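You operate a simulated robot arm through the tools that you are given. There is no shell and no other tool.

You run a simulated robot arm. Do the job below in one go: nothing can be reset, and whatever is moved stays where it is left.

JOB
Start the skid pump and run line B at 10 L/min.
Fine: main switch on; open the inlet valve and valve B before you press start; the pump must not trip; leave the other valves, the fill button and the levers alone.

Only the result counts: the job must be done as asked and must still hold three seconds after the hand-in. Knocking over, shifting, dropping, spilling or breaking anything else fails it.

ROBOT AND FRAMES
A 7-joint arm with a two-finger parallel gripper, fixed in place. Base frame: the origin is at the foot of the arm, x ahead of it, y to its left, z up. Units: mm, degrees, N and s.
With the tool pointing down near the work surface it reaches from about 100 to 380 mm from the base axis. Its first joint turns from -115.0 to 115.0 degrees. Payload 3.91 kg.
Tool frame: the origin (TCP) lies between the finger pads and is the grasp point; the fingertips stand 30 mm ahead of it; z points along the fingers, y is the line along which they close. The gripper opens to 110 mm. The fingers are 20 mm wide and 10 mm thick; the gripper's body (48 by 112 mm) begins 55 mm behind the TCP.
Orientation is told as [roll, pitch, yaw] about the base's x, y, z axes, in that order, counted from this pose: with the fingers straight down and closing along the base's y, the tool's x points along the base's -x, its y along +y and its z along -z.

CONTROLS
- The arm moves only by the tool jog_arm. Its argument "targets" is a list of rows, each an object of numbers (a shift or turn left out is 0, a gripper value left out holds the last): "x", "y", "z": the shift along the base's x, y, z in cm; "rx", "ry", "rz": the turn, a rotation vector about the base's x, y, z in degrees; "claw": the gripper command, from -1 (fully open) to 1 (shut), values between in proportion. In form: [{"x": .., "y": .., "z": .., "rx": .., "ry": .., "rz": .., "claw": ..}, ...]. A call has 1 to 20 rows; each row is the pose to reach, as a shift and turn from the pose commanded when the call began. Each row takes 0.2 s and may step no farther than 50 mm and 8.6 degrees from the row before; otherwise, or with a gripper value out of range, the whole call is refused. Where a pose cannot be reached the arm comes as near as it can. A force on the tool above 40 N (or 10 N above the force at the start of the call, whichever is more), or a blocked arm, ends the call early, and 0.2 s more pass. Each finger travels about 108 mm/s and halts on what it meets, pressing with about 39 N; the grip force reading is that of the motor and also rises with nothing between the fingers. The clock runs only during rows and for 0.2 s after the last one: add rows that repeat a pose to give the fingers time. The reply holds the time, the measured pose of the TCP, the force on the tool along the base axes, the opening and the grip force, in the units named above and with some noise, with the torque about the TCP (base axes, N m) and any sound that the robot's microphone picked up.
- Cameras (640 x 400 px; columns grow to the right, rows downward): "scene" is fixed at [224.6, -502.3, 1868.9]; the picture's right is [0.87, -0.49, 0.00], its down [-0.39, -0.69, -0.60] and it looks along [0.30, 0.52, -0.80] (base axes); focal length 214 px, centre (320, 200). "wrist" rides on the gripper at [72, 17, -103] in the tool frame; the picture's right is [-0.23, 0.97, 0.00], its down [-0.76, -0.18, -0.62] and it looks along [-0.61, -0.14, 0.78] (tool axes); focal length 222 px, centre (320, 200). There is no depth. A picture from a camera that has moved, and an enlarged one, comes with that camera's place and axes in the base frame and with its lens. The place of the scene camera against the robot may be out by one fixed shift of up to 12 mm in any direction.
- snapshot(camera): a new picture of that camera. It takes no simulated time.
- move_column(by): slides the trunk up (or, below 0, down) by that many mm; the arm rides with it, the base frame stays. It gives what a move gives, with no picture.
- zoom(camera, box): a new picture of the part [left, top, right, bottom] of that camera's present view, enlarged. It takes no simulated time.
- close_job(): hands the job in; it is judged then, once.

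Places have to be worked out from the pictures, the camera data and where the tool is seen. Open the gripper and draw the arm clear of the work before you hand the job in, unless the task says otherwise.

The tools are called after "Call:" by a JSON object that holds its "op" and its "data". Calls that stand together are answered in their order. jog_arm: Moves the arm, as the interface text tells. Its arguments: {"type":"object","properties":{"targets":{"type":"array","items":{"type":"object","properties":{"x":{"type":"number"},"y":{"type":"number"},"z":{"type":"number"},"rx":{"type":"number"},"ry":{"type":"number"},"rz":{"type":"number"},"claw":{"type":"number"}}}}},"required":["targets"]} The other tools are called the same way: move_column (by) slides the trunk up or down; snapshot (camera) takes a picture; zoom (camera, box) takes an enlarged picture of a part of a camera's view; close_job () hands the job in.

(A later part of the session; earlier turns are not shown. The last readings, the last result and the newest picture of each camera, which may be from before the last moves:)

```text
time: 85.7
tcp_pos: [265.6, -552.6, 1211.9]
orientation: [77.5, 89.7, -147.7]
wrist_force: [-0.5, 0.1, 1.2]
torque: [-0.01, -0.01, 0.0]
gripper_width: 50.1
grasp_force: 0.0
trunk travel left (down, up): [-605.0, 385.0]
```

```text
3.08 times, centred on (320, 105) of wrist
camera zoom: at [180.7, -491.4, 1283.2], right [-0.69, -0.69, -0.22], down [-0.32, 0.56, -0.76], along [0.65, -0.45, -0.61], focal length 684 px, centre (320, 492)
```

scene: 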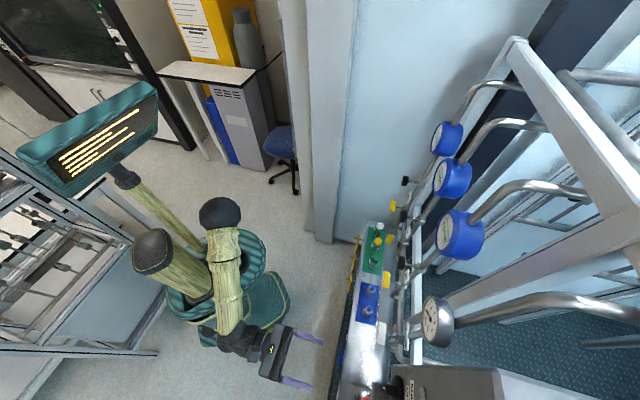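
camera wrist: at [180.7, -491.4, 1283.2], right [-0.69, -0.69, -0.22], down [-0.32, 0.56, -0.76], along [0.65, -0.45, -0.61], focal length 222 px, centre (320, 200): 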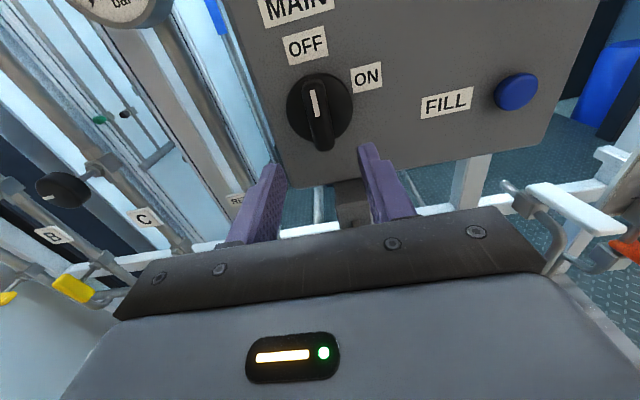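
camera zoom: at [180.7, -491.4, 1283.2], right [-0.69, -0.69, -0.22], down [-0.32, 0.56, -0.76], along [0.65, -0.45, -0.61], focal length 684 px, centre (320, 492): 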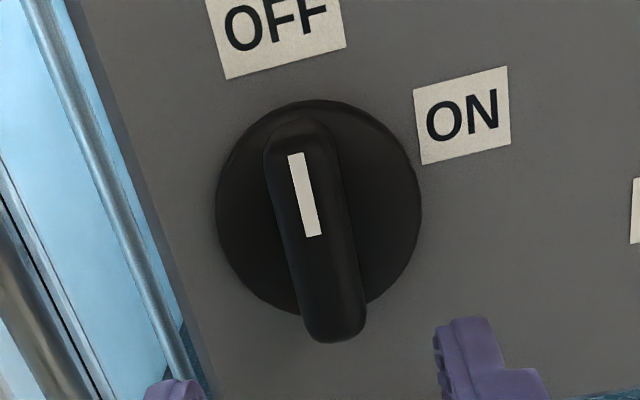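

Switch disc centre: p≈680, u≈-206, z≈1224; its bar stands out to p≈654. I move in 62 mm with those corrections and grip the bar.

Call:
{"op": "jog_arm", "data": {"targets": [{"x": 1.4, "y": -1.6, "z": 1.0, "claw": 0.09}, {"x": 2.8, "y": -3.1, "z": 1.3, "claw": 0.09}, {"x": 4.14, "y": -4.62, "z": 1.3, "claw": 0.09}]}}

Call:
{"op": "zoom", "data": {"camera": "wrist", "box": [220, 60, 420, 210]}}

```text
time: 86.5
tcp_pos: [307.8, -599.6, 1225.5]
orientation: [73.1, 89.7, -152.2]
wrist_force: [0.2, 0.0, 0.0]
torque: [-0.02, 0.03, -0.02]
gripper_width: 50.3
grasp_force: 0.1
trunk travel left (down, up): [-605.0, 385.0]
```

```text
2.67 times, centred on (320, 135) of wrist
camera zoom: at [223.0, -539.0, 1297.0], right [-0.69, -0.69, -0.22], down [-0.32, 0.57, -0.76], along [0.65, -0.45, -0.61], focal length 592 px, centre (320, 373)
```

zoom: 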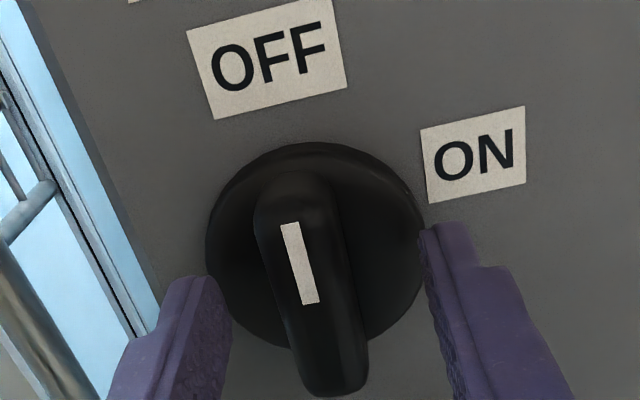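

The bar sits centred between the fingers. Closing now and turning clockwise 24° as a first step.

Call:
{"op": "jog_arm", "data": {"targets": [{"claw": 1.0}, {"claw": 1.0}, {"claw": 1.0}, {"rx": 4.24, "ry": -4.24, "claw": 1.0}, {"rx": 8.48, "ry": -8.48, "claw": 1.0}, {"rx": 12.73, "ry": -12.73, "claw": 1.0}, {"rx": 16.97, "ry": -16.97, "claw": 1.0}]}}

Call:
{"op": "zoom", "data": {"camera": "wrist", "box": [220, 60, 420, 210]}}

```text
time: 88.1
tcp_pos: [307.5, -600.5, 1226.1]
orientation: [-89.7, 66.1, 45.3]
wrist_force: [0.4, 3.2, -1.4]
torque: [0.76, 0.8, 0.72]
gripper_width: 18.7
grasp_force: 45.0
trunk travel left (down, up): [-605.0, 385.0]
```

```text
2.67 times, centred on (320, 135) of wrist
camera zoom: at [203.1, -558.7, 1284.3], right [-0.57, -0.56, -0.6], down [-0.11, 0.77, -0.62], along [0.82, -0.29, -0.5], focal length 592 px, centre (320, 373)
```

zoom: 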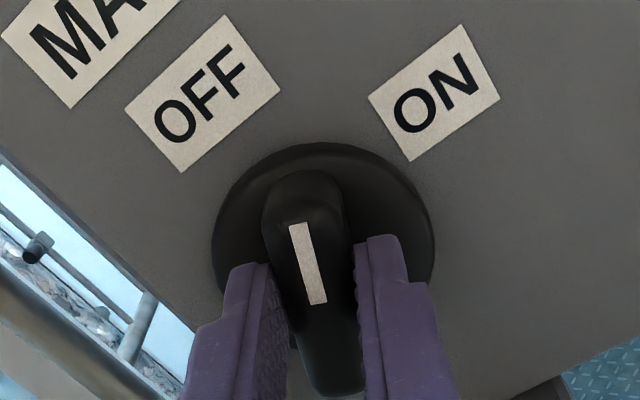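

The switch turns with the hand at low force (24° so far). Continuing clockwise toward ON (~60°).

Call:
{"op": "jog_arm", "data": {"targets": [{"rx": 5.09, "ry": -5.09, "claw": 1.0}, {"rx": 10.18, "ry": -10.18, "claw": 1.0}, {"rx": 15.27, "ry": -15.27, "claw": 1.0}, {"rx": 20.36, "ry": -20.36, "claw": 1.0}, {"rx": 25.45, "ry": -25.45, "claw": 1.0}]}}

Call:
{"op": "zoom", "data": {"camera": "wrist", "box": [220, 60, 420, 210]}}

```text
time: 89.3
tcp_pos: [306.9, -601.6, 1224.3]
orientation: [-89.6, 30.0, 45.1]
wrist_force: [-7.8, 6.1, -15.0]
torque: [0.16, 0.27, 0.77]
gripper_width: 18.6
grasp_force: 44.8
trunk travel left (down, up): [-605.0, 385.0]
```

```text
2.67 times, centred on (320, 135) of wrist
camera zoom: at [183.1, -578.6, 1245.1], right [-0.21, -0.2, -0.96], down [0.09, 0.97, -0.23], along [0.97, -0.13, -0.18], focal length 592 px, centre (320, 373)
```

zoom: 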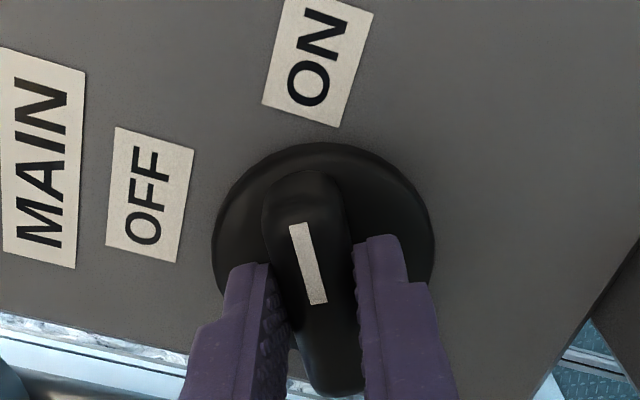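

The pointer is now in line with ON. I nudge a few degrees more to see whether it's at its stop.

Call:
{"op": "jog_arm", "data": {"targets": [{"rx": 3.0, "ry": -3.0, "claw": 1.0}, {"rx": 5.66, "ry": -5.66, "claw": 1.0}]}}

Call:
{"op": "zoom", "data": {"camera": "wrist", "box": [220, 60, 420, 210]}}

```text
time: 89.9
tcp_pos: [307.2, -601.5, 1223.6]
orientation: [-89.8, 22.1, 45.1]
wrist_force: [-9.5, 7.5, -22.2]
torque: [0.1, 0.22, 0.32]
gripper_width: 18.7
grasp_force: 45.1
trunk travel left (down, up): [-605.0, 385.0]
```

```text
2.67 times, centred on (320, 135) of wrist
camera zoom: at [181.3, -580.4, 1234.6], right [-0.11, -0.11, -0.99], down [0.11, 0.99, -0.12], along [0.99, -0.12, -0.1], focal length 592 px, centre (320, 373)
```

zoom: 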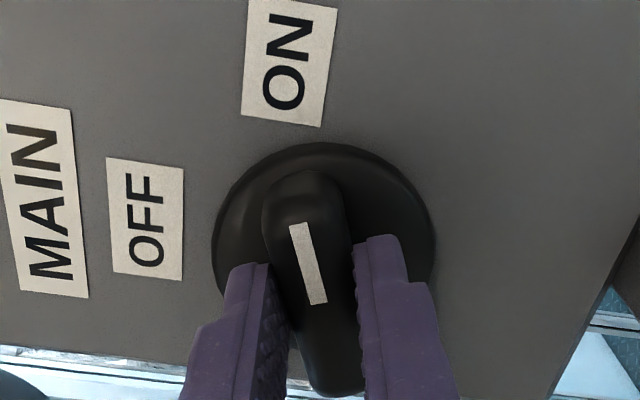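

No stop yet and the pointer aims about at ON. The downward 22 N says to lower ~2.5 mm; I continue clockwise up to 90° watching for the stop.

Call:
{"op": "jog_arm", "data": {"targets": [{"z": -0.25, "x": -0.03, "y": 0.03, "rx": 2.83, "ry": -2.83, "claw": 1.0}, {"z": -0.28, "x": -0.03, "y": 0.03, "rx": 5.66, "ry": -5.66, "claw": 1.0}, {"z": -0.28, "x": -0.03, "y": 0.03, "rx": 8.5, "ry": -8.5, "claw": 1.0}]}}

Call:
{"op": "zoom", "data": {"camera": "wrist", "box": [220, 60, 420, 210]}}

```text
time: 90.7
tcp_pos: [305.5, -600.8, 1222.7]
orientation: [-89.9, 10.1, 45.0]
wrist_force: [-6.3, -2.6, -15.0]
torque: [0.03, 0.16, 0.07]
gripper_width: 18.9
grasp_force: 44.8
trunk travel left (down, up): [-605.0, 385.0]
```

```text
2.67 times, centred on (320, 135) of wrist
camera zoom: at [180.5, -581.2, 1217.8], right [0.04, 0.04, -1.0], down [0.11, 0.99, 0.04], along [0.99, -0.11, 0.03], focal length 592 px, centre (320, 373)
```

zoom: 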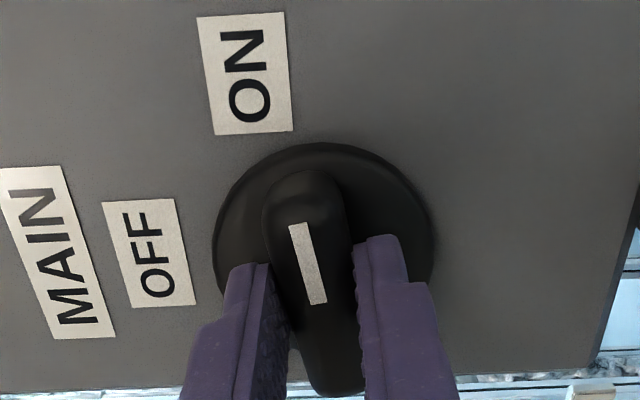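

Still free at 80°; I continue to just past 90° looking for the stop.

Call:
{"op": "jog_arm", "data": {"targets": [{"z": -0.1, "rx": 2.83, "ry": -2.83, "claw": 1.0}, {"z": -0.15, "rx": 5.66, "ry": -5.66, "claw": 1.0}, {"z": -0.15, "rx": 8.5, "ry": -8.5, "claw": 1.0}]}}

Call:
{"op": "zoom", "data": {"camera": "wrist", "box": [220, 60, 420, 210]}}

```text
time: 91.5
tcp_pos: [306.4, -601.5, 1221.8]
orientation: [-90.0, -1.6, 45.0]
wrist_force: [-6.0, -8.7, -4.6]
torque: [-0.71, 0.95, 0.0]
gripper_width: 19.2
grasp_force: 45.2
trunk travel left (down, up): [-605.0, 385.0]
```

```text
2.67 times, centred on (320, 135) of wrist
camera zoom: at [182.2, -579.5, 1201.6], right [0.18, 0.18, -0.97], down [0.09, 0.98, 0.2], along [0.98, -0.13, 0.16], focal length 592 px, centre (320, 373)
```

zoom: 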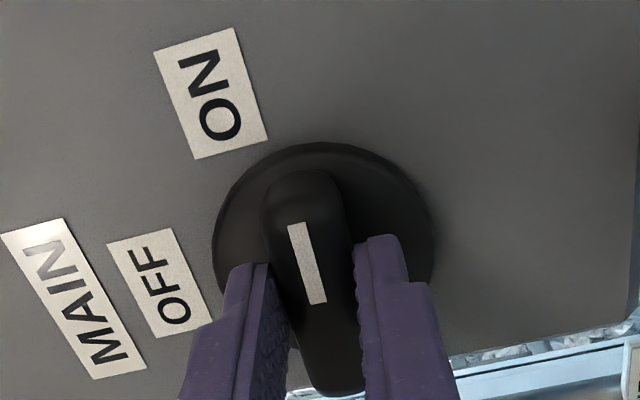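

A firm stop at 90° (1.2 N·m): MAIN is at its ON end. I relax, open the fingers and retract 100 mm, then check the lamps.

Call:
{"op": "jog_arm", "data": {"targets": [{"rx": -1.2, "ry": 1.2, "claw": 1.0}, {"rx": -1.2, "ry": 1.2, "claw": 0.09}, {"rx": -1.2, "ry": 1.2, "claw": 0.09}, {"rx": -1.2, "ry": 1.2, "x": -2.5, "y": 2.5, "claw": 0.09}, {"rx": -1.2, "ry": 1.2, "x": -5.5, "y": 5.5, "claw": 0.09}, {"rx": -1.2, "ry": 1.2, "x": -8.5, "y": 8.5, "claw": 0.09}]}}

Call:
{"op": "snapshot", "data": {"camera": "wrist"}}

Call:
{"op": "zoom", "data": {"camera": "scene", "box": [360, 320, 520, 400]}}

```text
time: 92.9
tcp_pos: [223.5, -511.4, 1224.3]
orientation: [-90.0, 0.0, 44.9]
wrist_force: [0.6, 0.2, 1.2]
torque: [-0.03, 0.04, -0.04]
gripper_width: 49.9
grasp_force: 0.0
trunk travel left (down, up): [-605.0, 385.0]
```

```text
taken
camera wrist: at [99.0, -490.9, 1205.8], right [0.16, 0.16, -0.97], down [0.1, 0.98, 0.18], along [0.98, -0.12, 0.14], focal length 222 px, centre (320, 200)
```

wrist: 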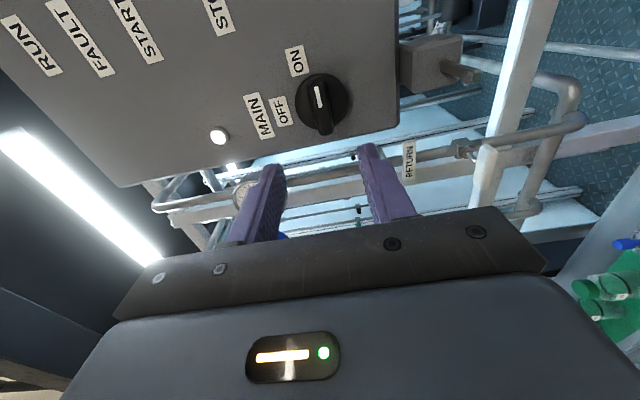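

```text
4.00 times, centred on (440, 360) of scene
camera zoom: at [224.6, -502.3, 1868.9], right [0.87, -0.49, 0.0], down [-0.39, -0.69, -0.6], along [0.3, 0.52, -0.8], focal length 858 px, centre (-160, -440)
```

zoom: 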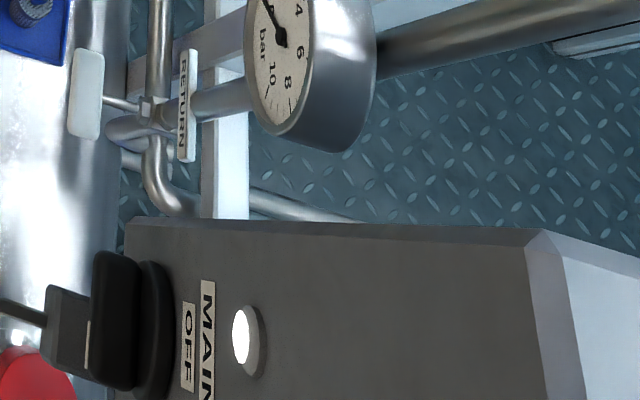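

The MAIN lamp is lit white. Now I roll upright, close the fingers, and move right and up in front of START.

Call:
{"op": "jog_arm", "data": {"targets": [{"x": -1, "y": 1, "rx": -5.65, "ry": 5.65, "claw": 1.0}, {"x": -2, "y": 2, "rx": -11.3, "ry": 11.3, "claw": 1.0}, {"x": -2, "y": 2, "rx": -16.95, "ry": 16.95, "claw": 1.0}, {"x": -2, "y": 2, "rx": -22.6, "ry": 22.6, "claw": 1.0}, {"x": -2, "y": 2, "rx": -28.25, "ry": 28.25, "claw": 1.0}, {"x": -2, "y": 2, "rx": -33.9, "ry": 33.9, "claw": 1.0}, {"x": -2, "y": 2, "rx": -39.55, "ry": 39.55, "claw": 1.0}, {"x": -2, "y": 2, "rx": -45.2, "ry": 45.2, "claw": 1.0}, {"x": -2, "y": 2, "rx": -50.85, "ry": 50.85, "claw": 1.0}, {"x": -2, "y": 2, "rx": -56.5, "ry": 56.5, "claw": 1.0}, {"x": -2, "y": 2, "rx": -62.15, "ry": 62.15, "claw": 1.0}, {"x": -2, "y": 2, "rx": -63.64, "ry": 63.64, "claw": 1.0}]}}

Call:
{"op": "move_column", "data": {"by": 160}}

Call:
{"op": "jog_arm", "data": {"targets": [{"x": -3.0, "y": -3.0}, {"x": -6.0, "y": -6.0}, {"x": -9.0, "y": -9.0}, {"x": -11.8, "y": -11.8}]}}

Call:
{"op": "snapshot", "data": {"camera": "wrist"}}

Call:
{"op": "snapshot", "data": {"camera": "scene"}}

```text
time: 95.5
tcp_pos: [202.1, -494.3, 1220.9]
orientation: [25.5, 89.9, 160.5]
wrist_force: [-0.2, 0.3, -0.3]
torque: [0.0, -0.02, -0.04]
gripper_width: 0.0
grasp_force: 37.7
trunk travel left (down, up): [-605.0, 385.0]
```

```text
time: 97.3
tcp_pos: [202.3, -493.1, 1381.7]
orientation: [-58.2, 89.9, 76.8]
wrist_force: [0.7, -0.2, -0.5]
torque: [0.02, 0.04, 0.0]
gripper_width: 0.0
grasp_force: 37.5
trunk travel left (down, up): [-765.0, 225.0]
```

```text
time: 98.3
tcp_pos: [80.6, -612.1, 1379.8]
orientation: [-71.1, 89.8, 64.0]
wrist_force: [0.4, 0.1, 0.2]
torque: [0.05, -0.01, 0.01]
gripper_width: 0.0
grasp_force: 38.0
trunk travel left (down, up): [-765.0, 225.0]
```

```text
taken
camera wrist: at [-4.9, -551.6, 1452.1], right [-0.69, -0.69, -0.23], down [-0.31, 0.57, -0.76], along [0.65, -0.45, -0.61], focal length 222 px, centre (320, 200)
```

wrist: 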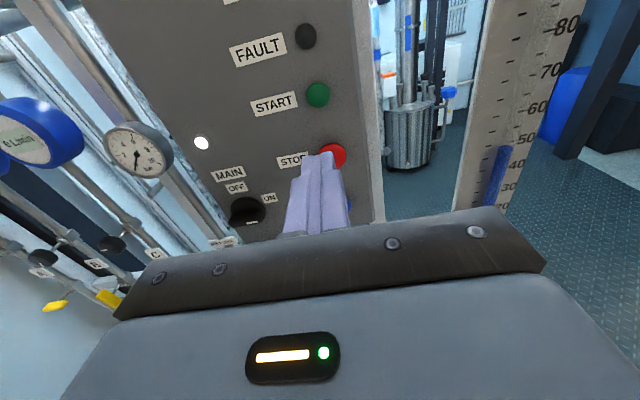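

```text
taken
```

scene: 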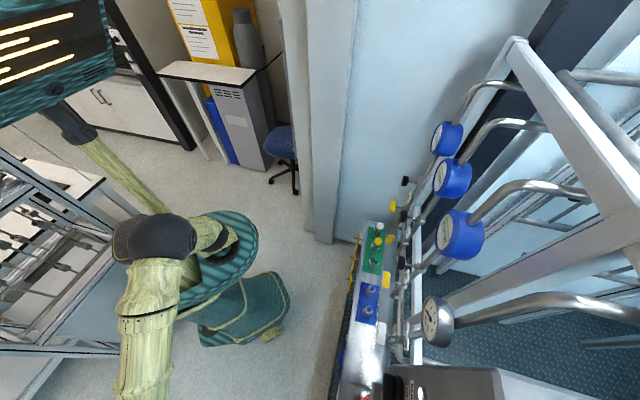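

START lies practically on the tool axis, with STOP clearly below. Zooming to refine before pressing.

Call:
{"op": "zoom", "data": {"camera": "wrist", "box": [240, 20, 400, 180]}}

Call:
{"op": "zoom", "data": {"camera": "wrist", "box": [0, 80, 180, 260]}}

```text
2.50 times, centred on (320, 100) of wrist
camera zoom: at [-4.9, -551.6, 1452.1], right [-0.69, -0.69, -0.23], down [-0.31, 0.57, -0.76], along [0.65, -0.45, -0.61], focal length 555 px, centre (320, 450)
```

zoom: 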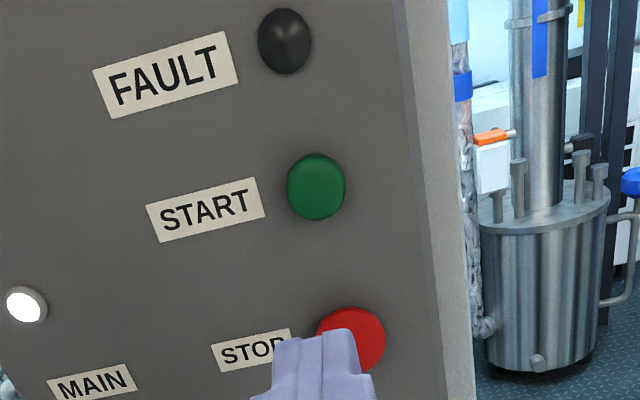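

```text
2.22 times, centred on (90, 170) of wrist
camera zoom: at [-4.9, -551.6, 1452.1], right [-0.69, -0.69, -0.23], down [-0.31, 0.57, -0.76], along [0.65, -0.45, -0.61], focal length 494 px, centre (831, 267)
```

zoom: 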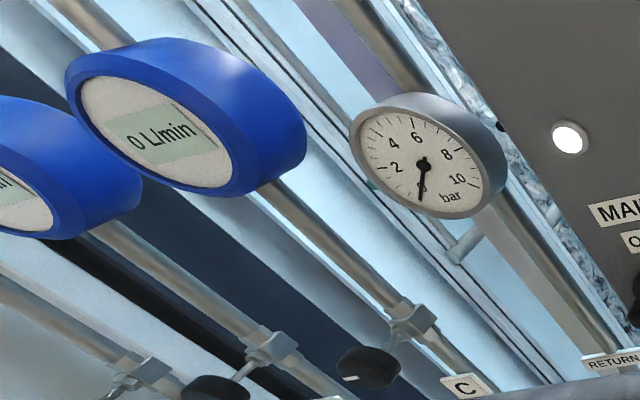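

START centre is ~4 mm above the axis, ~187 mm ahead. I advance 120 mm first and check alignment.

Call:
{"op": "jog_arm", "data": {"targets": [{"x": 2.8, "y": -2.8, "z": 0.4, "claw": 1.0}, {"x": 5.6, "y": -5.6, "z": 0.4, "claw": 1.0}, {"x": 8.5, "y": -8.5, "z": 0.4, "claw": 1.0}]}}

Call:
{"op": "snapshot", "data": {"camera": "wrist"}}

Call:
{"op": "zoom", "data": {"camera": "wrist", "box": [240, 60, 400, 200]}}

```text
time: 99.1
tcp_pos: [168.3, -698.0, 1386.5]
orientation: [-51.7, 89.9, 83.3]
wrist_force: [-0.4, 0.1, -1.1]
torque: [-0.03, 0.03, 0.0]
gripper_width: 0.0
grasp_force: 37.7
trunk travel left (down, up): [-765.0, 225.0]
```

```text
taken
camera wrist: at [83.2, -637.9, 1457.6], right [-0.69, -0.69, -0.23], down [-0.31, 0.57, -0.76], along [0.65, -0.45, -0.61], focal length 222 px, centre (320, 200)
```

wrist: 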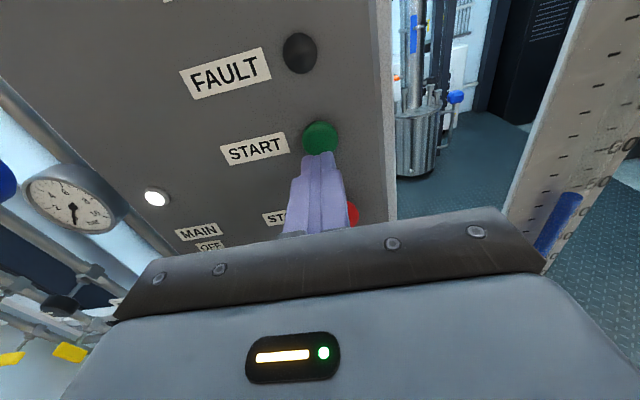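

```text
2.86 times, centred on (320, 130) of wrist
camera zoom: at [83.2, -637.9, 1457.6], right [-0.69, -0.69, -0.23], down [-0.31, 0.57, -0.76], along [0.65, -0.45, -0.61], focal length 635 px, centre (320, 400)
```

zoom: 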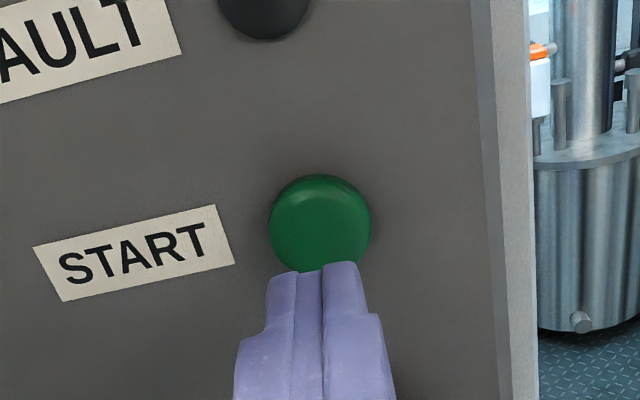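

START's face is ~45 mm beyond the fingertips, aligned within 3 mm. With MAIN on and INLET and B open, I approach 38 mm and then press in small steps.

Call:
{"op": "jog_arm", "data": {"targets": [{"x": 1.4, "y": -1.4, "z": -0.2, "claw": 1.0}, {"x": 2.7, "y": -2.7, "z": -0.2, "claw": 1.0}, {"x": 2.9, "y": -2.9, "z": -0.2, "claw": 1.0}]}}

Call:
{"op": "zoom", "data": {"camera": "wrist", "box": [240, 60, 400, 200]}}

```text
time: 99.9
tcp_pos: [197.7, -727.1, 1384.8]
orientation: [-67.7, 90.0, 67.2]
wrist_force: [-2.5, 2.4, -2.7]
torque: [0.0, 0.0, 0.0]
gripper_width: 0.0
grasp_force: 37.5
trunk travel left (down, up): [-765.0, 225.0]
heard: click
```

```text
2.86 times, centred on (320, 130) of wrist
camera zoom: at [112.8, -665.5, 1456.1], right [-0.69, -0.69, -0.23], down [-0.31, 0.57, -0.76], along [0.65, -0.45, -0.61], focal length 635 px, centre (320, 400)
```

zoom: 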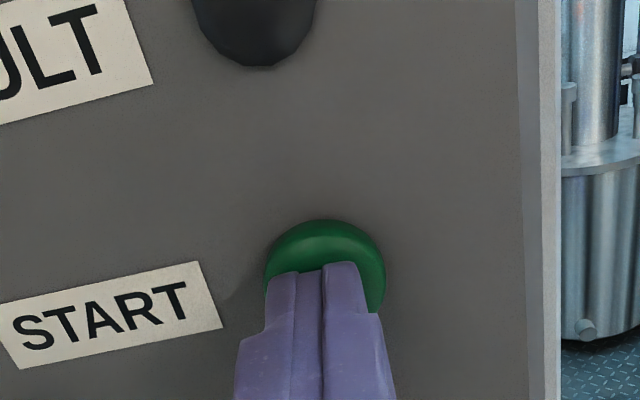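

A click was heard at 3.5 N: START pressed. I check the meters and the pressure gauge at once.

Call:
{"op": "zoom", "data": {"camera": "scene", "box": [420, 110, 500, 260]}}

Call:
{"op": "zoom", "data": {"camera": "scene", "box": [380, 280, 500, 400]}}

Call:
{"op": "snapshot", "data": {"camera": "wrist"}}

```text
2.67 times, centred on (460, 185) of scene
camera zoom: at [224.6, -502.3, 1868.9], right [0.87, -0.49, 0.0], down [-0.39, -0.69, -0.6], along [0.3, 0.52, -0.8], focal length 572 px, centre (-53, 240)
```

zoom: 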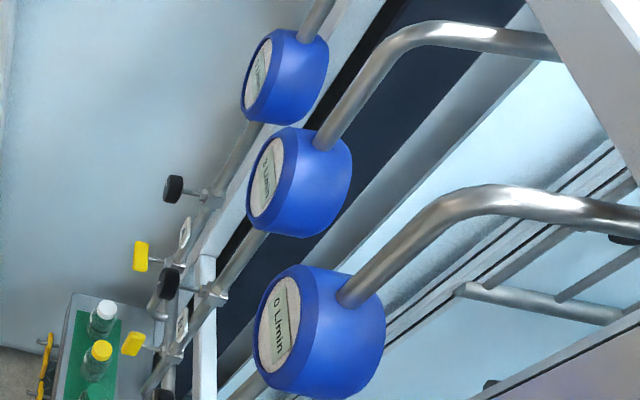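

```text
3.33 times, centred on (440, 340) of scene
camera zoom: at [224.6, -502.3, 1868.9], right [0.87, -0.49, 0.0], down [-0.39, -0.69, -0.6], along [0.3, 0.52, -0.8], focal length 715 px, centre (-80, -267)
```

zoom: 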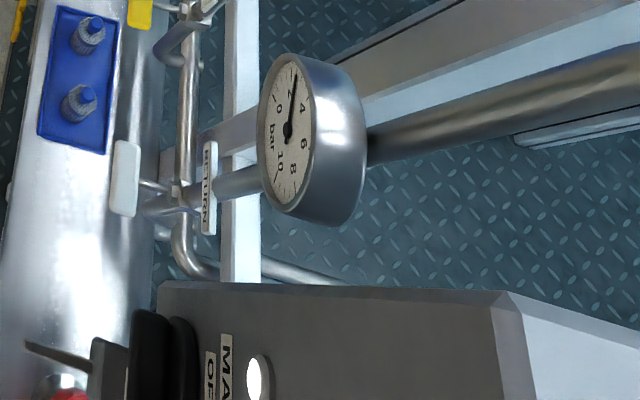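

```text
taken
camera wrist: at [112.8, -665.5, 1456.1], right [-0.69, -0.69, -0.23], down [-0.31, 0.57, -0.76], along [0.65, -0.45, -0.61], focal length 222 px, centre (320, 200)
```

wrist: 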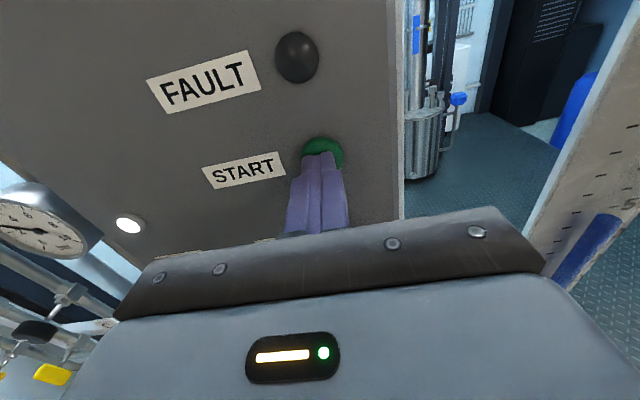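

The gauge needle has risen to about 2 bar and FAULT is dark: the pump is running. I zoom into meter B, and back the fingers off START.

Call:
{"op": "zoom", "data": {"camera": "scene", "box": [430, 155, 480, 205]}}

Call:
{"op": "jog_arm", "data": {"targets": [{"x": -2.0, "y": 2.0, "claw": 1.0}, {"x": -5.0, "y": 5.0, "claw": 1.0}, {"x": -8.5, "y": 8.5, "claw": 1.0}]}}

Call:
{"op": "zoom", "data": {"camera": "scene", "box": [430, 155, 480, 205]}}

Call:
{"op": "zoom", "data": {"camera": "scene", "box": [410, 280, 470, 350]}}

Call:
{"op": "snapshot", "data": {"camera": "wrist"}}

```text
8.00 times, centred on (455, 180) of scene
camera zoom: at [224.6, -502.3, 1868.9], right [0.87, -0.49, 0.0], down [-0.39, -0.69, -0.6], along [0.3, 0.52, -0.8], focal length 1716 px, centre (-760, 360)
```

zoom: 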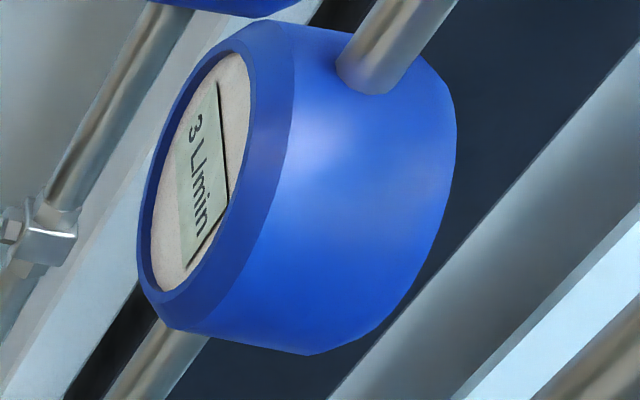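

```text
time: 100.7
tcp_pos: [112.1, -640.0, 1386.8]
orientation: [-164.3, 90.0, -29.3]
wrist_force: [0.0, 0.6, 0.5]
torque: [-0.02, 0.05, 0.01]
gripper_width: 0.0
grasp_force: 38.4
trunk travel left (down, up): [-765.0, 225.0]
```

```text
8.00 times, centred on (455, 180) of scene
camera zoom: at [224.6, -502.3, 1868.9], right [0.87, -0.49, 0.0], down [-0.39, -0.69, -0.6], along [0.3, 0.52, -0.8], focal length 1716 px, centre (-760, 360)
```

zoom: 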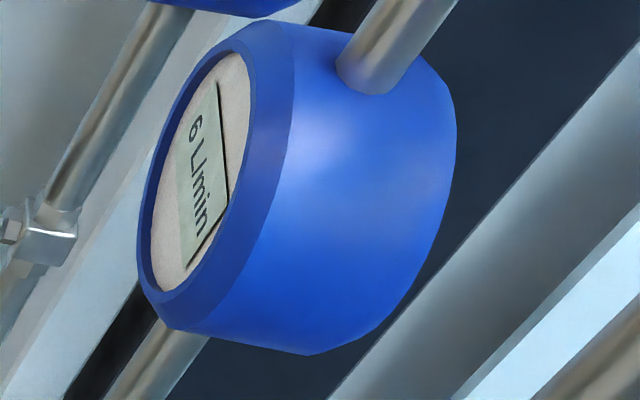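

```text
5.71 times, centred on (440, 315) of scene
camera zoom: at [224.6, -502.3, 1868.9], right [0.87, -0.49, 0.0], down [-0.39, -0.69, -0.6], along [0.3, 0.52, -0.8], focal length 1226 px, centre (-366, -457)
```

zoom: 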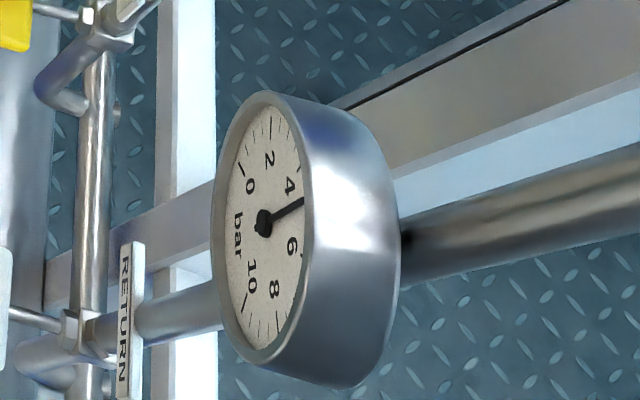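

```text
taken
camera wrist: at [27.4, -578.6, 1458.4], right [-0.69, -0.69, -0.23], down [-0.31, 0.57, -0.76], along [0.65, -0.45, -0.61], focal length 222 px, centre (320, 200)
```

wrist: 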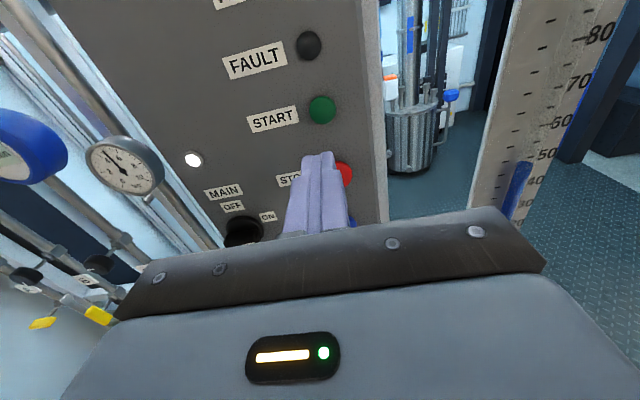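

Meter B is ramping (3, then 6 L/min) with pressure ~4.7 bar; no fault. I head straight back toward knob B along the safe lane, checking the reading en route.

Call:
{"op": "jog_arm", "data": {"targets": [{"x": 3.2, "y": 3.5}, {"x": 6.4, "y": 7.0}, {"x": 9.6, "y": 10.5}, {"x": 12.8, "y": 14.0}, {"x": 16.0, "y": 17.5}]}}

Call:
{"op": "zoom", "data": {"camera": "scene", "box": [430, 155, 480, 205]}}

Call:
{"op": "zoom", "data": {"camera": "scene", "box": [410, 280, 470, 350]}}

```text
time: 101.9
tcp_pos: [273.9, -462.6, 1382.9]
orientation: [-39.8, 90.0, 95.2]
wrist_force: [-0.8, 0.0, 0.3]
torque: [0.0, 0.01, -0.02]
gripper_width: 0.0
grasp_force: 37.6
trunk travel left (down, up): [-765.0, 225.0]
```

```text
8.00 times, centred on (455, 180) of scene
camera zoom: at [224.6, -502.3, 1868.9], right [0.87, -0.49, 0.0], down [-0.39, -0.69, -0.6], along [0.3, 0.52, -0.8], focal length 1716 px, centre (-760, 360)
```

zoom: 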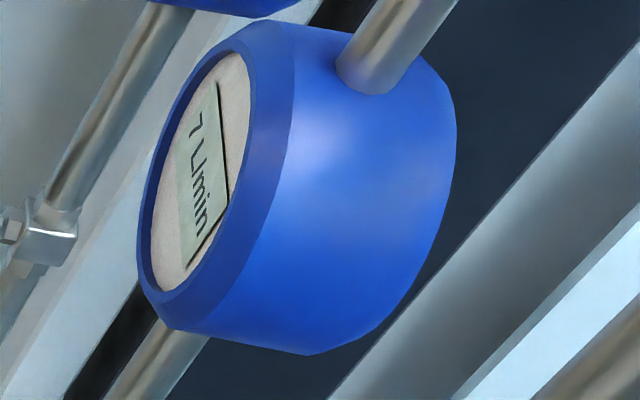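

```text
5.71 times, centred on (440, 315) of scene
camera zoom: at [224.6, -502.3, 1868.9], right [0.87, -0.49, 0.0], down [-0.39, -0.69, -0.6], along [0.3, 0.52, -0.8], focal length 1226 px, centre (-366, -457)
```

zoom: 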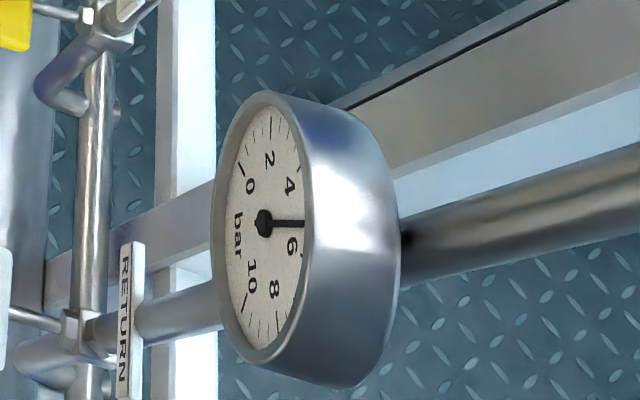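

Now 7 L/min at ~5.5 bar, settling safely. Continuing to knob B.

Call:
{"op": "jog_arm", "data": {"targets": [{"x": 3.2, "y": 3.5, "claw": -0.45}, {"x": 6.4, "y": 7.0, "claw": -0.45}, {"x": 9.6, "y": 10.5, "claw": -0.45}, {"x": 12.8, "y": 14.0, "claw": -0.45}, {"x": 16.0, "y": 17.5, "claw": -0.45}, {"x": 19.2, "y": 21.0, "claw": -0.45}, {"x": 22.4, "y": 24.5, "claw": -0.45}, {"x": 25.6, "y": 28.0, "claw": -0.45}, {"x": 28.8, "y": 31.5, "claw": -0.45}]}}

Call:
{"op": "move_column", "data": {"by": -185}}

Call:
{"op": "snapshot", "data": {"camera": "wrist"}}

Call:
{"op": "zoom", "data": {"camera": "scene", "box": [430, 155, 480, 205]}}

Call:
{"op": "zoom", "data": {"camera": "scene", "box": [410, 280, 470, 350]}}

```text
time: 103.9
tcp_pos: [487.2, -278.0, 1464.5]
orientation: [-3.7, 86.8, 136.3]
wrist_force: [-0.2, -0.4, 0.4]
torque: [0.02, -0.01, -0.01]
gripper_width: 79.7
grasp_force: 0.0
out of reach, approached as far as the arm can: row 3, 4, 5, 6, 7, 8, 9
trunk travel left (down, up): [-765.0, 225.0]
```

```text
time: 105.9
tcp_pos: [487.8, -278.7, 1278.9]
orientation: [-3.7, 87.0, 136.4]
wrist_force: [-0.2, 0.1, -1.0]
torque: [-0.01, -0.01, 0.0]
gripper_width: 79.7
grasp_force: 0.0
trunk travel left (down, up): [-580.0, 410.0]
```

```text
taken
camera wrist: at [400.0, -227.6, 1356.3], right [-0.63, -0.74, -0.23], down [-0.39, 0.56, -0.73], along [0.67, -0.37, -0.65], focal length 222 px, centre (320, 200)
```

wrist: 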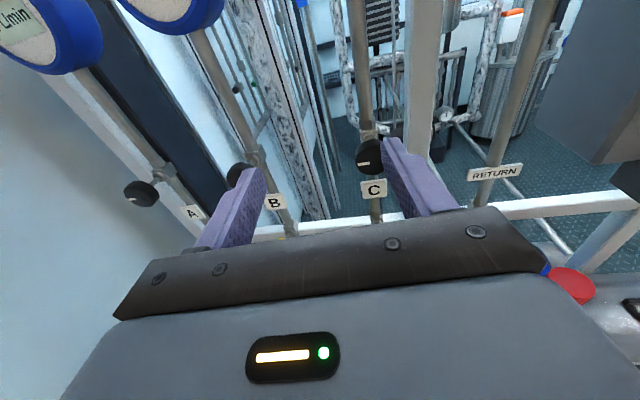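

```text
8.00 times, centred on (455, 180) of scene
camera zoom: at [224.6, -502.3, 1868.9], right [0.87, -0.49, 0.0], down [-0.39, -0.69, -0.6], along [0.3, 0.52, -0.8], focal length 1716 px, centre (-760, 360)
```

zoom: 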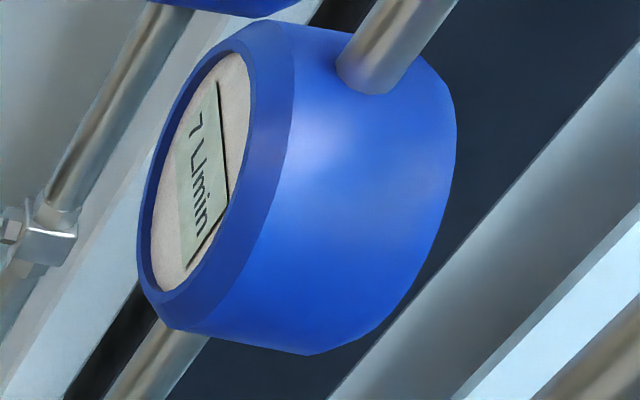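

```text
5.71 times, centred on (440, 315) of scene
camera zoom: at [224.6, -502.3, 1868.9], right [0.87, -0.49, 0.0], down [-0.39, -0.69, -0.6], along [0.3, 0.52, -0.8], focal length 1226 px, centre (-366, -457)
```

zoom: 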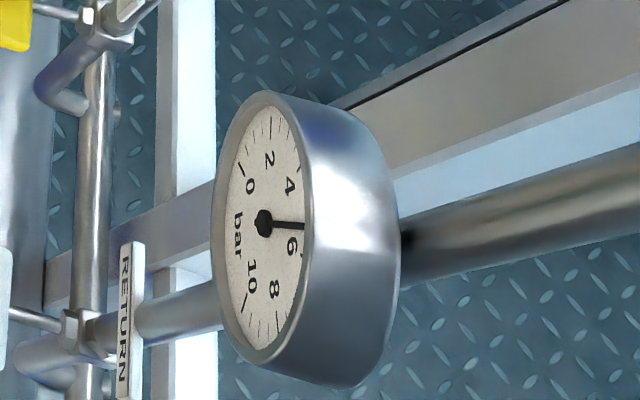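

Stable at 7 L/min, 5.6 bar; the arm was blocked by a joint limit at that height and drifted. I lower 25 mm more, then correct the orientation and move to knob B's standoff.

Call:
{"op": "move_column", "data": {"by": -25}}

Call:
{"op": "jog_arm", "data": {"targets": [{"x": -1.4, "y": 1.4, "z": -1.2, "rx": -0.5, "ry": -0.5, "rz": -1.3}, {"x": -2.8, "y": 2.8, "z": -2.5, "rx": -1.0, "ry": -1.0, "rz": -2.6}, {"x": 0.4, "y": 6.0, "z": -4.0, "rx": -1.5, "ry": -1.5, "rz": -3.9}, {"x": 3.8, "y": 9.4, "z": -5.4, "rx": -2.1, "ry": -2.1, "rz": -5.1}, {"x": 7.3, "y": 12.9, "z": -5.4, "rx": -2.1, "ry": -2.1, "rz": -5.1}]}}

Call:
{"op": "snapshot", "data": {"camera": "wrist"}}

Call:
{"op": "snapshot", "data": {"camera": "scene"}}

```text
time: 106.7
tcp_pos: [486.7, -278.1, 1253.4]
orientation: [-3.8, 87.0, 136.4]
wrist_force: [-0.4, 0.0, -0.3]
torque: [0.04, -0.02, -0.02]
gripper_width: 79.7
grasp_force: 0.1
trunk travel left (down, up): [-555.0, 435.0]
```

```text
time: 107.8
tcp_pos: [501.1, -273.1, 1278.4]
orientation: [-3.6, 86.8, 136.1]
wrist_force: [0.4, 0.1, 0.0]
torque: [0.0, 0.0, -0.01]
gripper_width: 79.8
grasp_force: 0.0
out of reach, approached as far as the arm can: row 1, 2, 3, 4, 5
trunk travel left (down, up): [-555.0, 435.0]
```

```text
taken
camera wrist: at [414.3, -222.2, 1355.4], right [-0.64, -0.73, -0.23], down [-0.39, 0.57, -0.72], along [0.66, -0.37, -0.65], focal length 222 px, centre (320, 200)
```

wrist: 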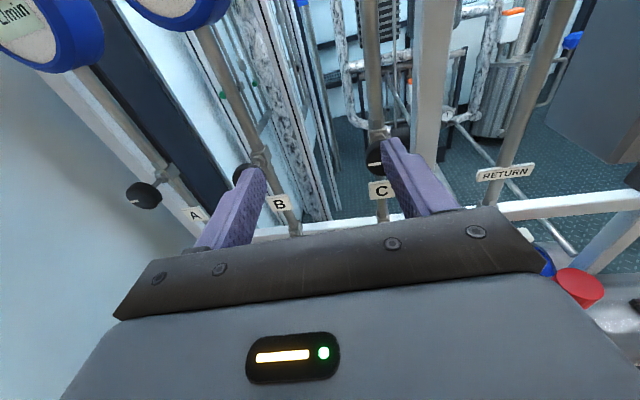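

```text
taken
```

scene: 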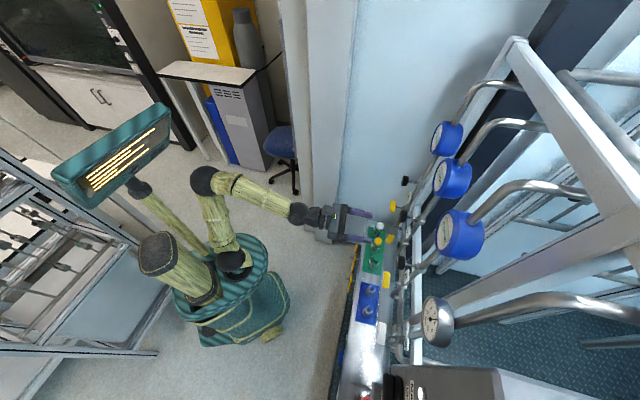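

The arm is in an awkward posture near a joint limit. I back away to the right where it moved freely, at a lower relative height, to unwind before coming left again.

Call:
{"op": "jog_arm", "data": {"targets": [{"x": -3.2, "y": -2.0, "z": -1.3, "rx": -0.3, "ry": -0.3, "rz": -0.6}, {"x": -6.4, "y": -4.1, "z": -2.6, "rx": -0.5, "ry": -0.5, "rz": -1.2}, {"x": -9.7, "y": -6.1, "z": -3.9, "rx": -0.8, "ry": -0.8, "rz": -1.8}, {"x": -12.9, "y": -8.1, "z": -5.2, "rx": -1.0, "ry": -1.0, "rz": -2.4}, {"x": -16.1, "y": -10.2, "z": -6.5, "rx": -1.3, "ry": -1.3, "rz": -3.0}, {"x": -19.4, "y": -12.2, "z": -7.9, "rx": -1.6, "ry": -1.6, "rz": -3.6}, {"x": -22.6, "y": -14.3, "z": -9.2, "rx": -1.8, "ry": -1.8, "rz": -4.3}, {"x": -25.8, "y": -16.3, "z": -10.5, "rx": -2.1, "ry": -2.1, "rz": -5.0}]}}

Call:
{"op": "snapshot", "data": {"camera": "scene"}}

```text
time: 109.7
tcp_pos: [238.4, -436.9, 1171.9]
orientation: [-28.4, 89.8, 106.5]
wrist_force: [0.7, -0.2, -0.4]
torque: [0.0, 0.01, 0.0]
gripper_width: 79.9
grasp_force: 0.0
trunk travel left (down, up): [-555.0, 435.0]
```

```text
taken
```

scene: 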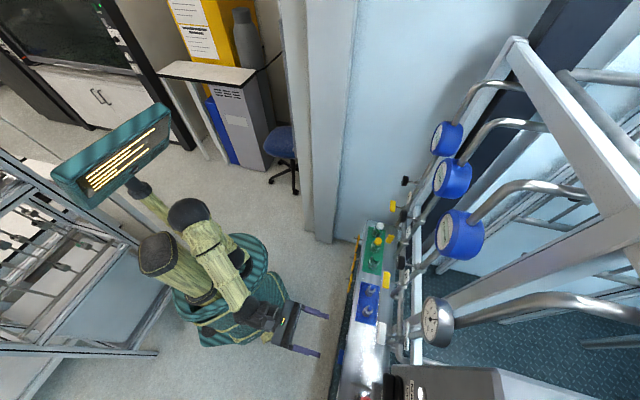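

Unwound. I raise the trunk 130 mm while lowering the arm 130 mm, reproducing the posture that worked on the first trip left.

Call:
{"op": "move_column", "data": {"by": 130}}

Call:
{"op": "jog_arm", "data": {"targets": [{"z": -3.3}, {"z": -6.6}, {"z": -9.9}, {"z": -13.0}]}}

Call:
{"op": "jog_arm", "data": {"targets": [{"x": 3.45, "y": 3.45}, {"x": 6.9, "y": 6.9}, {"x": 10.35, "y": 10.35}, {"x": 13.8, "y": 13.8}, {"x": 17.25, "y": 17.25}, {"x": 20.7, "y": 20.7}, {"x": 24.15, "y": 24.15}, {"x": 27.6, "y": 27.6}, {"x": 30.4, "y": 30.4}]}}

Call:
{"op": "snapshot", "data": {"camera": "wrist"}}

Call:
{"op": "snapshot", "data": {"camera": "scene"}}

```text
time: 111.2
tcp_pos: [239.2, -435.4, 1303.4]
orientation: [-26.5, 89.8, 108.3]
wrist_force: [0.0, -0.3, -1.1]
torque: [-0.01, 0.0, 0.01]
gripper_width: 80.0
grasp_force: 0.0
trunk travel left (down, up): [-685.0, 305.0]
```

```text
time: 112.2
tcp_pos: [240.3, -436.0, 1175.7]
orientation: [-21.0, 89.8, 113.6]
wrist_force: [-0.5, -0.7, -0.5]
torque: [-0.01, -0.01, -0.02]
gripper_width: 79.6
grasp_force: 0.1
trunk travel left (down, up): [-685.0, 305.0]
```

```text
time: 114.2
tcp_pos: [543.3, -130.7, 1172.8]
orientation: [-19.1, 89.7, 115.6]
wrist_force: [0.8, -1.2, 0.6]
torque: [0.01, 0.0, 0.02]
gripper_width: 79.7
grasp_force: 0.0
out of reach, approached as far as the arm can: row 1, 2, 3, 4, 5, 6
trunk travel left (down, up): [-685.0, 305.0]
```

```text
taken
camera wrist: at [457.7, -70.1, 1243.5], right [-0.69, -0.68, -0.23], down [-0.31, 0.57, -0.76], along [0.65, -0.45, -0.61], focal length 222 px, centre (320, 200)
```

wrist: 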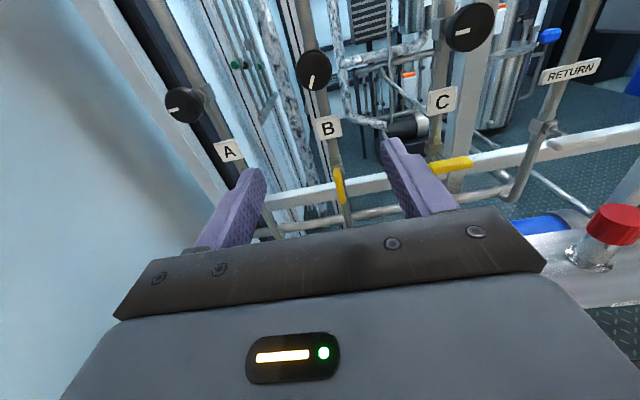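

```text
taken
```

scene: 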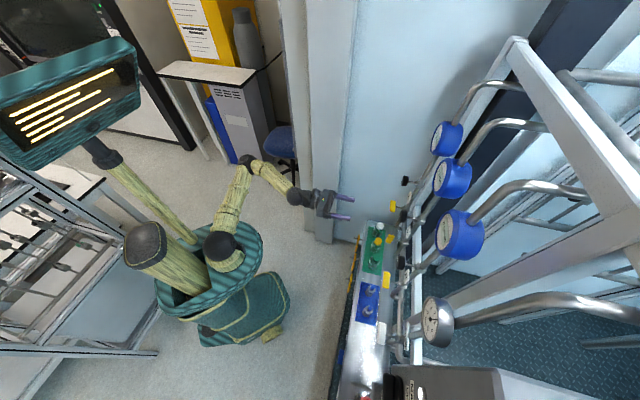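

Back in front of line B with a good posture. I lower the trunk 80 mm and raise the arm 110 mm to reach knob height in the configuration used before.

Call:
{"op": "move_column", "data": {"by": -80}}

Call:
{"op": "jog_arm", "data": {"targets": [{"z": 3.7}, {"z": 7.4}, {"z": 11.0}]}}

Call:
{"op": "snapshot", "data": {"camera": "wrist"}}

Call:
{"op": "zoom", "data": {"camera": "scene", "box": [430, 155, 480, 205]}}

Call:
{"op": "zoom", "data": {"camera": "scene", "box": [410, 280, 470, 350]}}

```text
time: 115.4
tcp_pos: [541.3, -130.1, 1093.9]
orientation: [-27.0, 89.8, 107.7]
wrist_force: [0.4, 0.1, 0.4]
torque: [0.0, -0.02, 0.02]
gripper_width: 79.8
grasp_force: 0.1
trunk travel left (down, up): [-605.0, 385.0]
```

```text
time: 116.2
tcp_pos: [540.0, -130.8, 1203.7]
orientation: [-25.3, 89.8, 109.3]
wrist_force: [0.2, -0.2, -0.1]
torque: [0.0, -0.04, -0.01]
gripper_width: 79.5
grasp_force: 0.0
trunk travel left (down, up): [-605.0, 385.0]
```

```text
taken
camera wrist: at [455.8, -68.8, 1275.0], right [-0.69, -0.68, -0.23], down [-0.31, 0.57, -0.76], along [0.65, -0.45, -0.61], focal length 222 px, centre (320, 200)
```

wrist: 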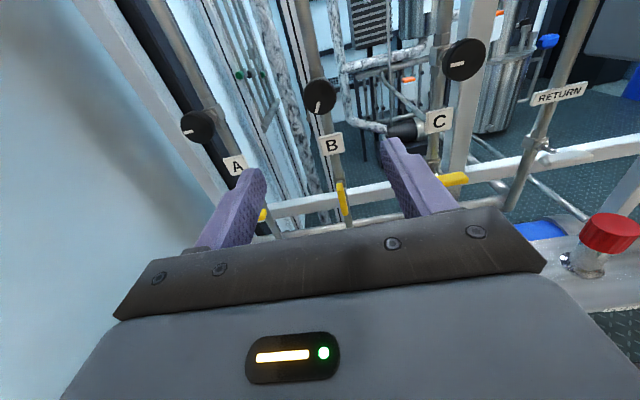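

```text
8.00 times, centred on (455, 180) of scene
camera zoom: at [224.6, -502.3, 1868.9], right [0.87, -0.49, 0.0], down [-0.39, -0.69, -0.6], along [0.3, 0.52, -0.8], focal length 1716 px, centre (-760, 360)
```

zoom: 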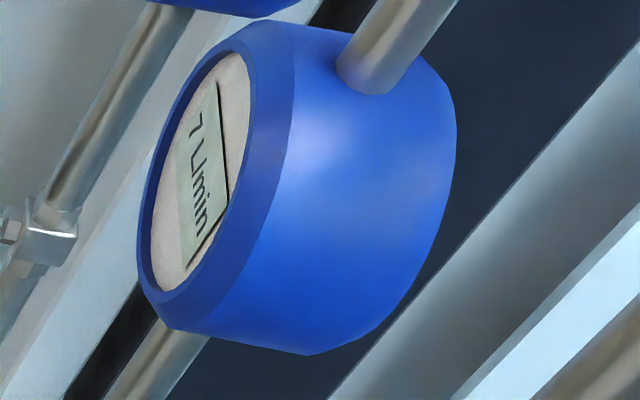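

```text
5.71 times, centred on (440, 315) of scene
camera zoom: at [224.6, -502.3, 1868.9], right [0.87, -0.49, 0.0], down [-0.39, -0.69, -0.6], along [0.3, 0.52, -0.8], focal length 1226 px, centre (-366, -457)
```

zoom: 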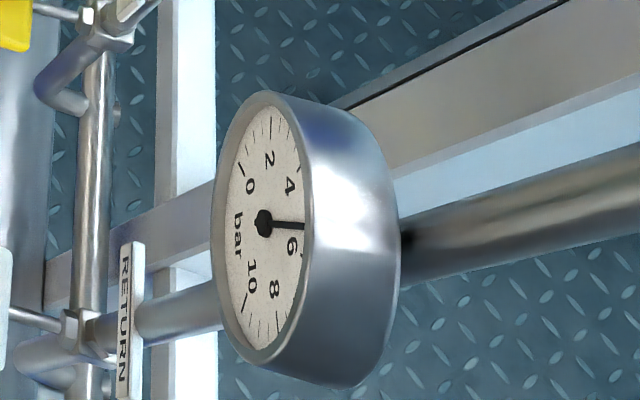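

Still 7 L/min. I approach knob B (axis known from before: u≈291, z≈1200), stopping 30 mm short to check.

Call:
{"op": "jog_arm", "data": {"targets": [{"x": 3.1, "y": -2.9, "z": -0.2}, {"x": 6.1, "y": -5.9, "z": -0.3}, {"x": 9.0, "y": -8.7, "z": -0.3}, {"x": 10.8, "y": -10.55, "z": -0.3}]}}

Call:
{"op": "zoom", "data": {"camera": "wrist", "box": [220, 60, 420, 210]}}

```text
time: 117.2
tcp_pos: [649.9, -236.5, 1199.6]
orientation: [-20.6, 89.6, 114.2]
wrist_force: [0.2, -0.3, 0.5]
torque: [0.02, -0.02, -0.01]
gripper_width: 79.8
grasp_force: 0.0
trunk travel left (down, up): [-605.0, 385.0]
```

```text
2.67 times, centred on (320, 135) of wrist
camera zoom: at [565.2, -176.3, 1271.3], right [-0.69, -0.68, -0.23], down [-0.31, 0.57, -0.76], along [0.65, -0.45, -0.61], focal length 592 px, centre (320, 373)
```

zoom: 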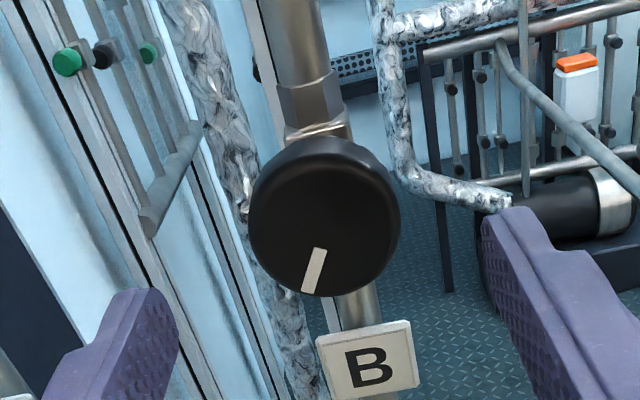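

Aligned. I advance 28 mm, grip the knob, and turn it 16° counter-clockwise, then read the meter.

Call:
{"op": "jog_arm", "data": {"targets": [{"x": 0.95, "y": -1.03, "z": 0.1, "claw": -0.45}, {"x": 1.89, "y": -2.07, "z": 0.1, "claw": -0.45}, {"x": 1.89, "y": -2.07, "z": 0.1, "claw": 1.0}, {"x": 1.89, "y": -2.07, "z": 0.1, "claw": 1.0}, {"x": 1.89, "y": -2.07, "z": 0.1, "claw": 1.0}]}}

Call:
{"op": "jog_arm", "data": {"targets": [{"rx": -2.83, "ry": 2.83, "claw": 1.0}, {"rx": -5.66, "ry": 5.66, "claw": 1.0}, {"rx": -8.48, "ry": 8.48, "claw": 1.0}, {"rx": -11.31, "ry": 11.31, "claw": 1.0}, {"rx": -11.31, "ry": 11.31, "claw": 1.0}]}}

Call:
{"op": "zoom", "data": {"camera": "scene", "box": [430, 155, 480, 205]}}

Call:
{"op": "zoom", "data": {"camera": "wrist", "box": [220, 60, 420, 210]}}

```text
time: 118.4
tcp_pos: [668.4, -257.9, 1201.5]
orientation: [-28.7, 89.7, 105.9]
wrist_force: [0.9, -4.1, -0.2]
torque: [-0.23, -0.26, -0.37]
gripper_width: 43.5
grasp_force: 45.0
trunk travel left (down, up): [-605.0, 385.0]
```

```text
time: 119.6
tcp_pos: [668.6, -257.2, 1202.4]
orientation: [89.6, 74.0, -135.6]
wrist_force: [5.7, -10.4, 9.8]
torque: [-0.07, -0.12, 0.03]
gripper_width: 43.3
grasp_force: 44.6
trunk travel left (down, up): [-605.0, 385.0]
```

```text
8.00 times, centred on (455, 180) of scene
camera zoom: at [224.6, -502.3, 1868.9], right [0.87, -0.49, 0.0], down [-0.39, -0.69, -0.6], along [0.3, 0.52, -0.8], focal length 1716 px, centre (-760, 360)
```

zoom: 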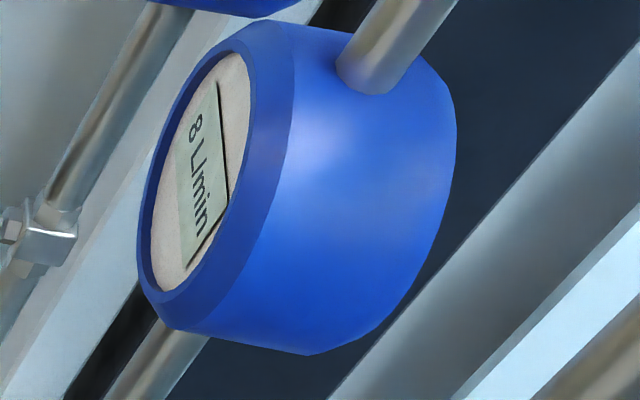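

```text
2.67 times, centred on (320, 135) of wrist
camera zoom: at [598.2, -181.7, 1274.4], right [-0.71, -0.7, 0.05], down [-0.47, 0.42, -0.78], along [0.53, -0.58, -0.62], focal length 592 px, centre (320, 373)
```

zoom: 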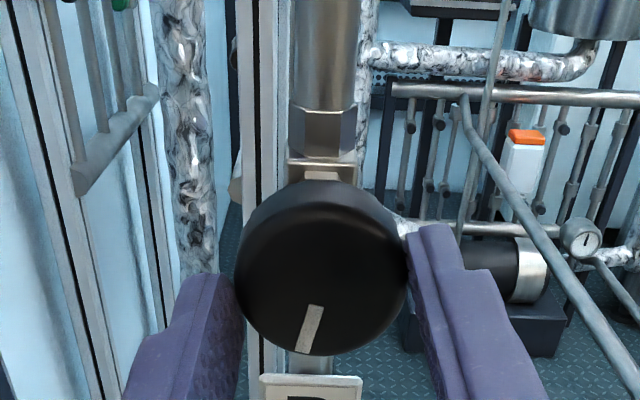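

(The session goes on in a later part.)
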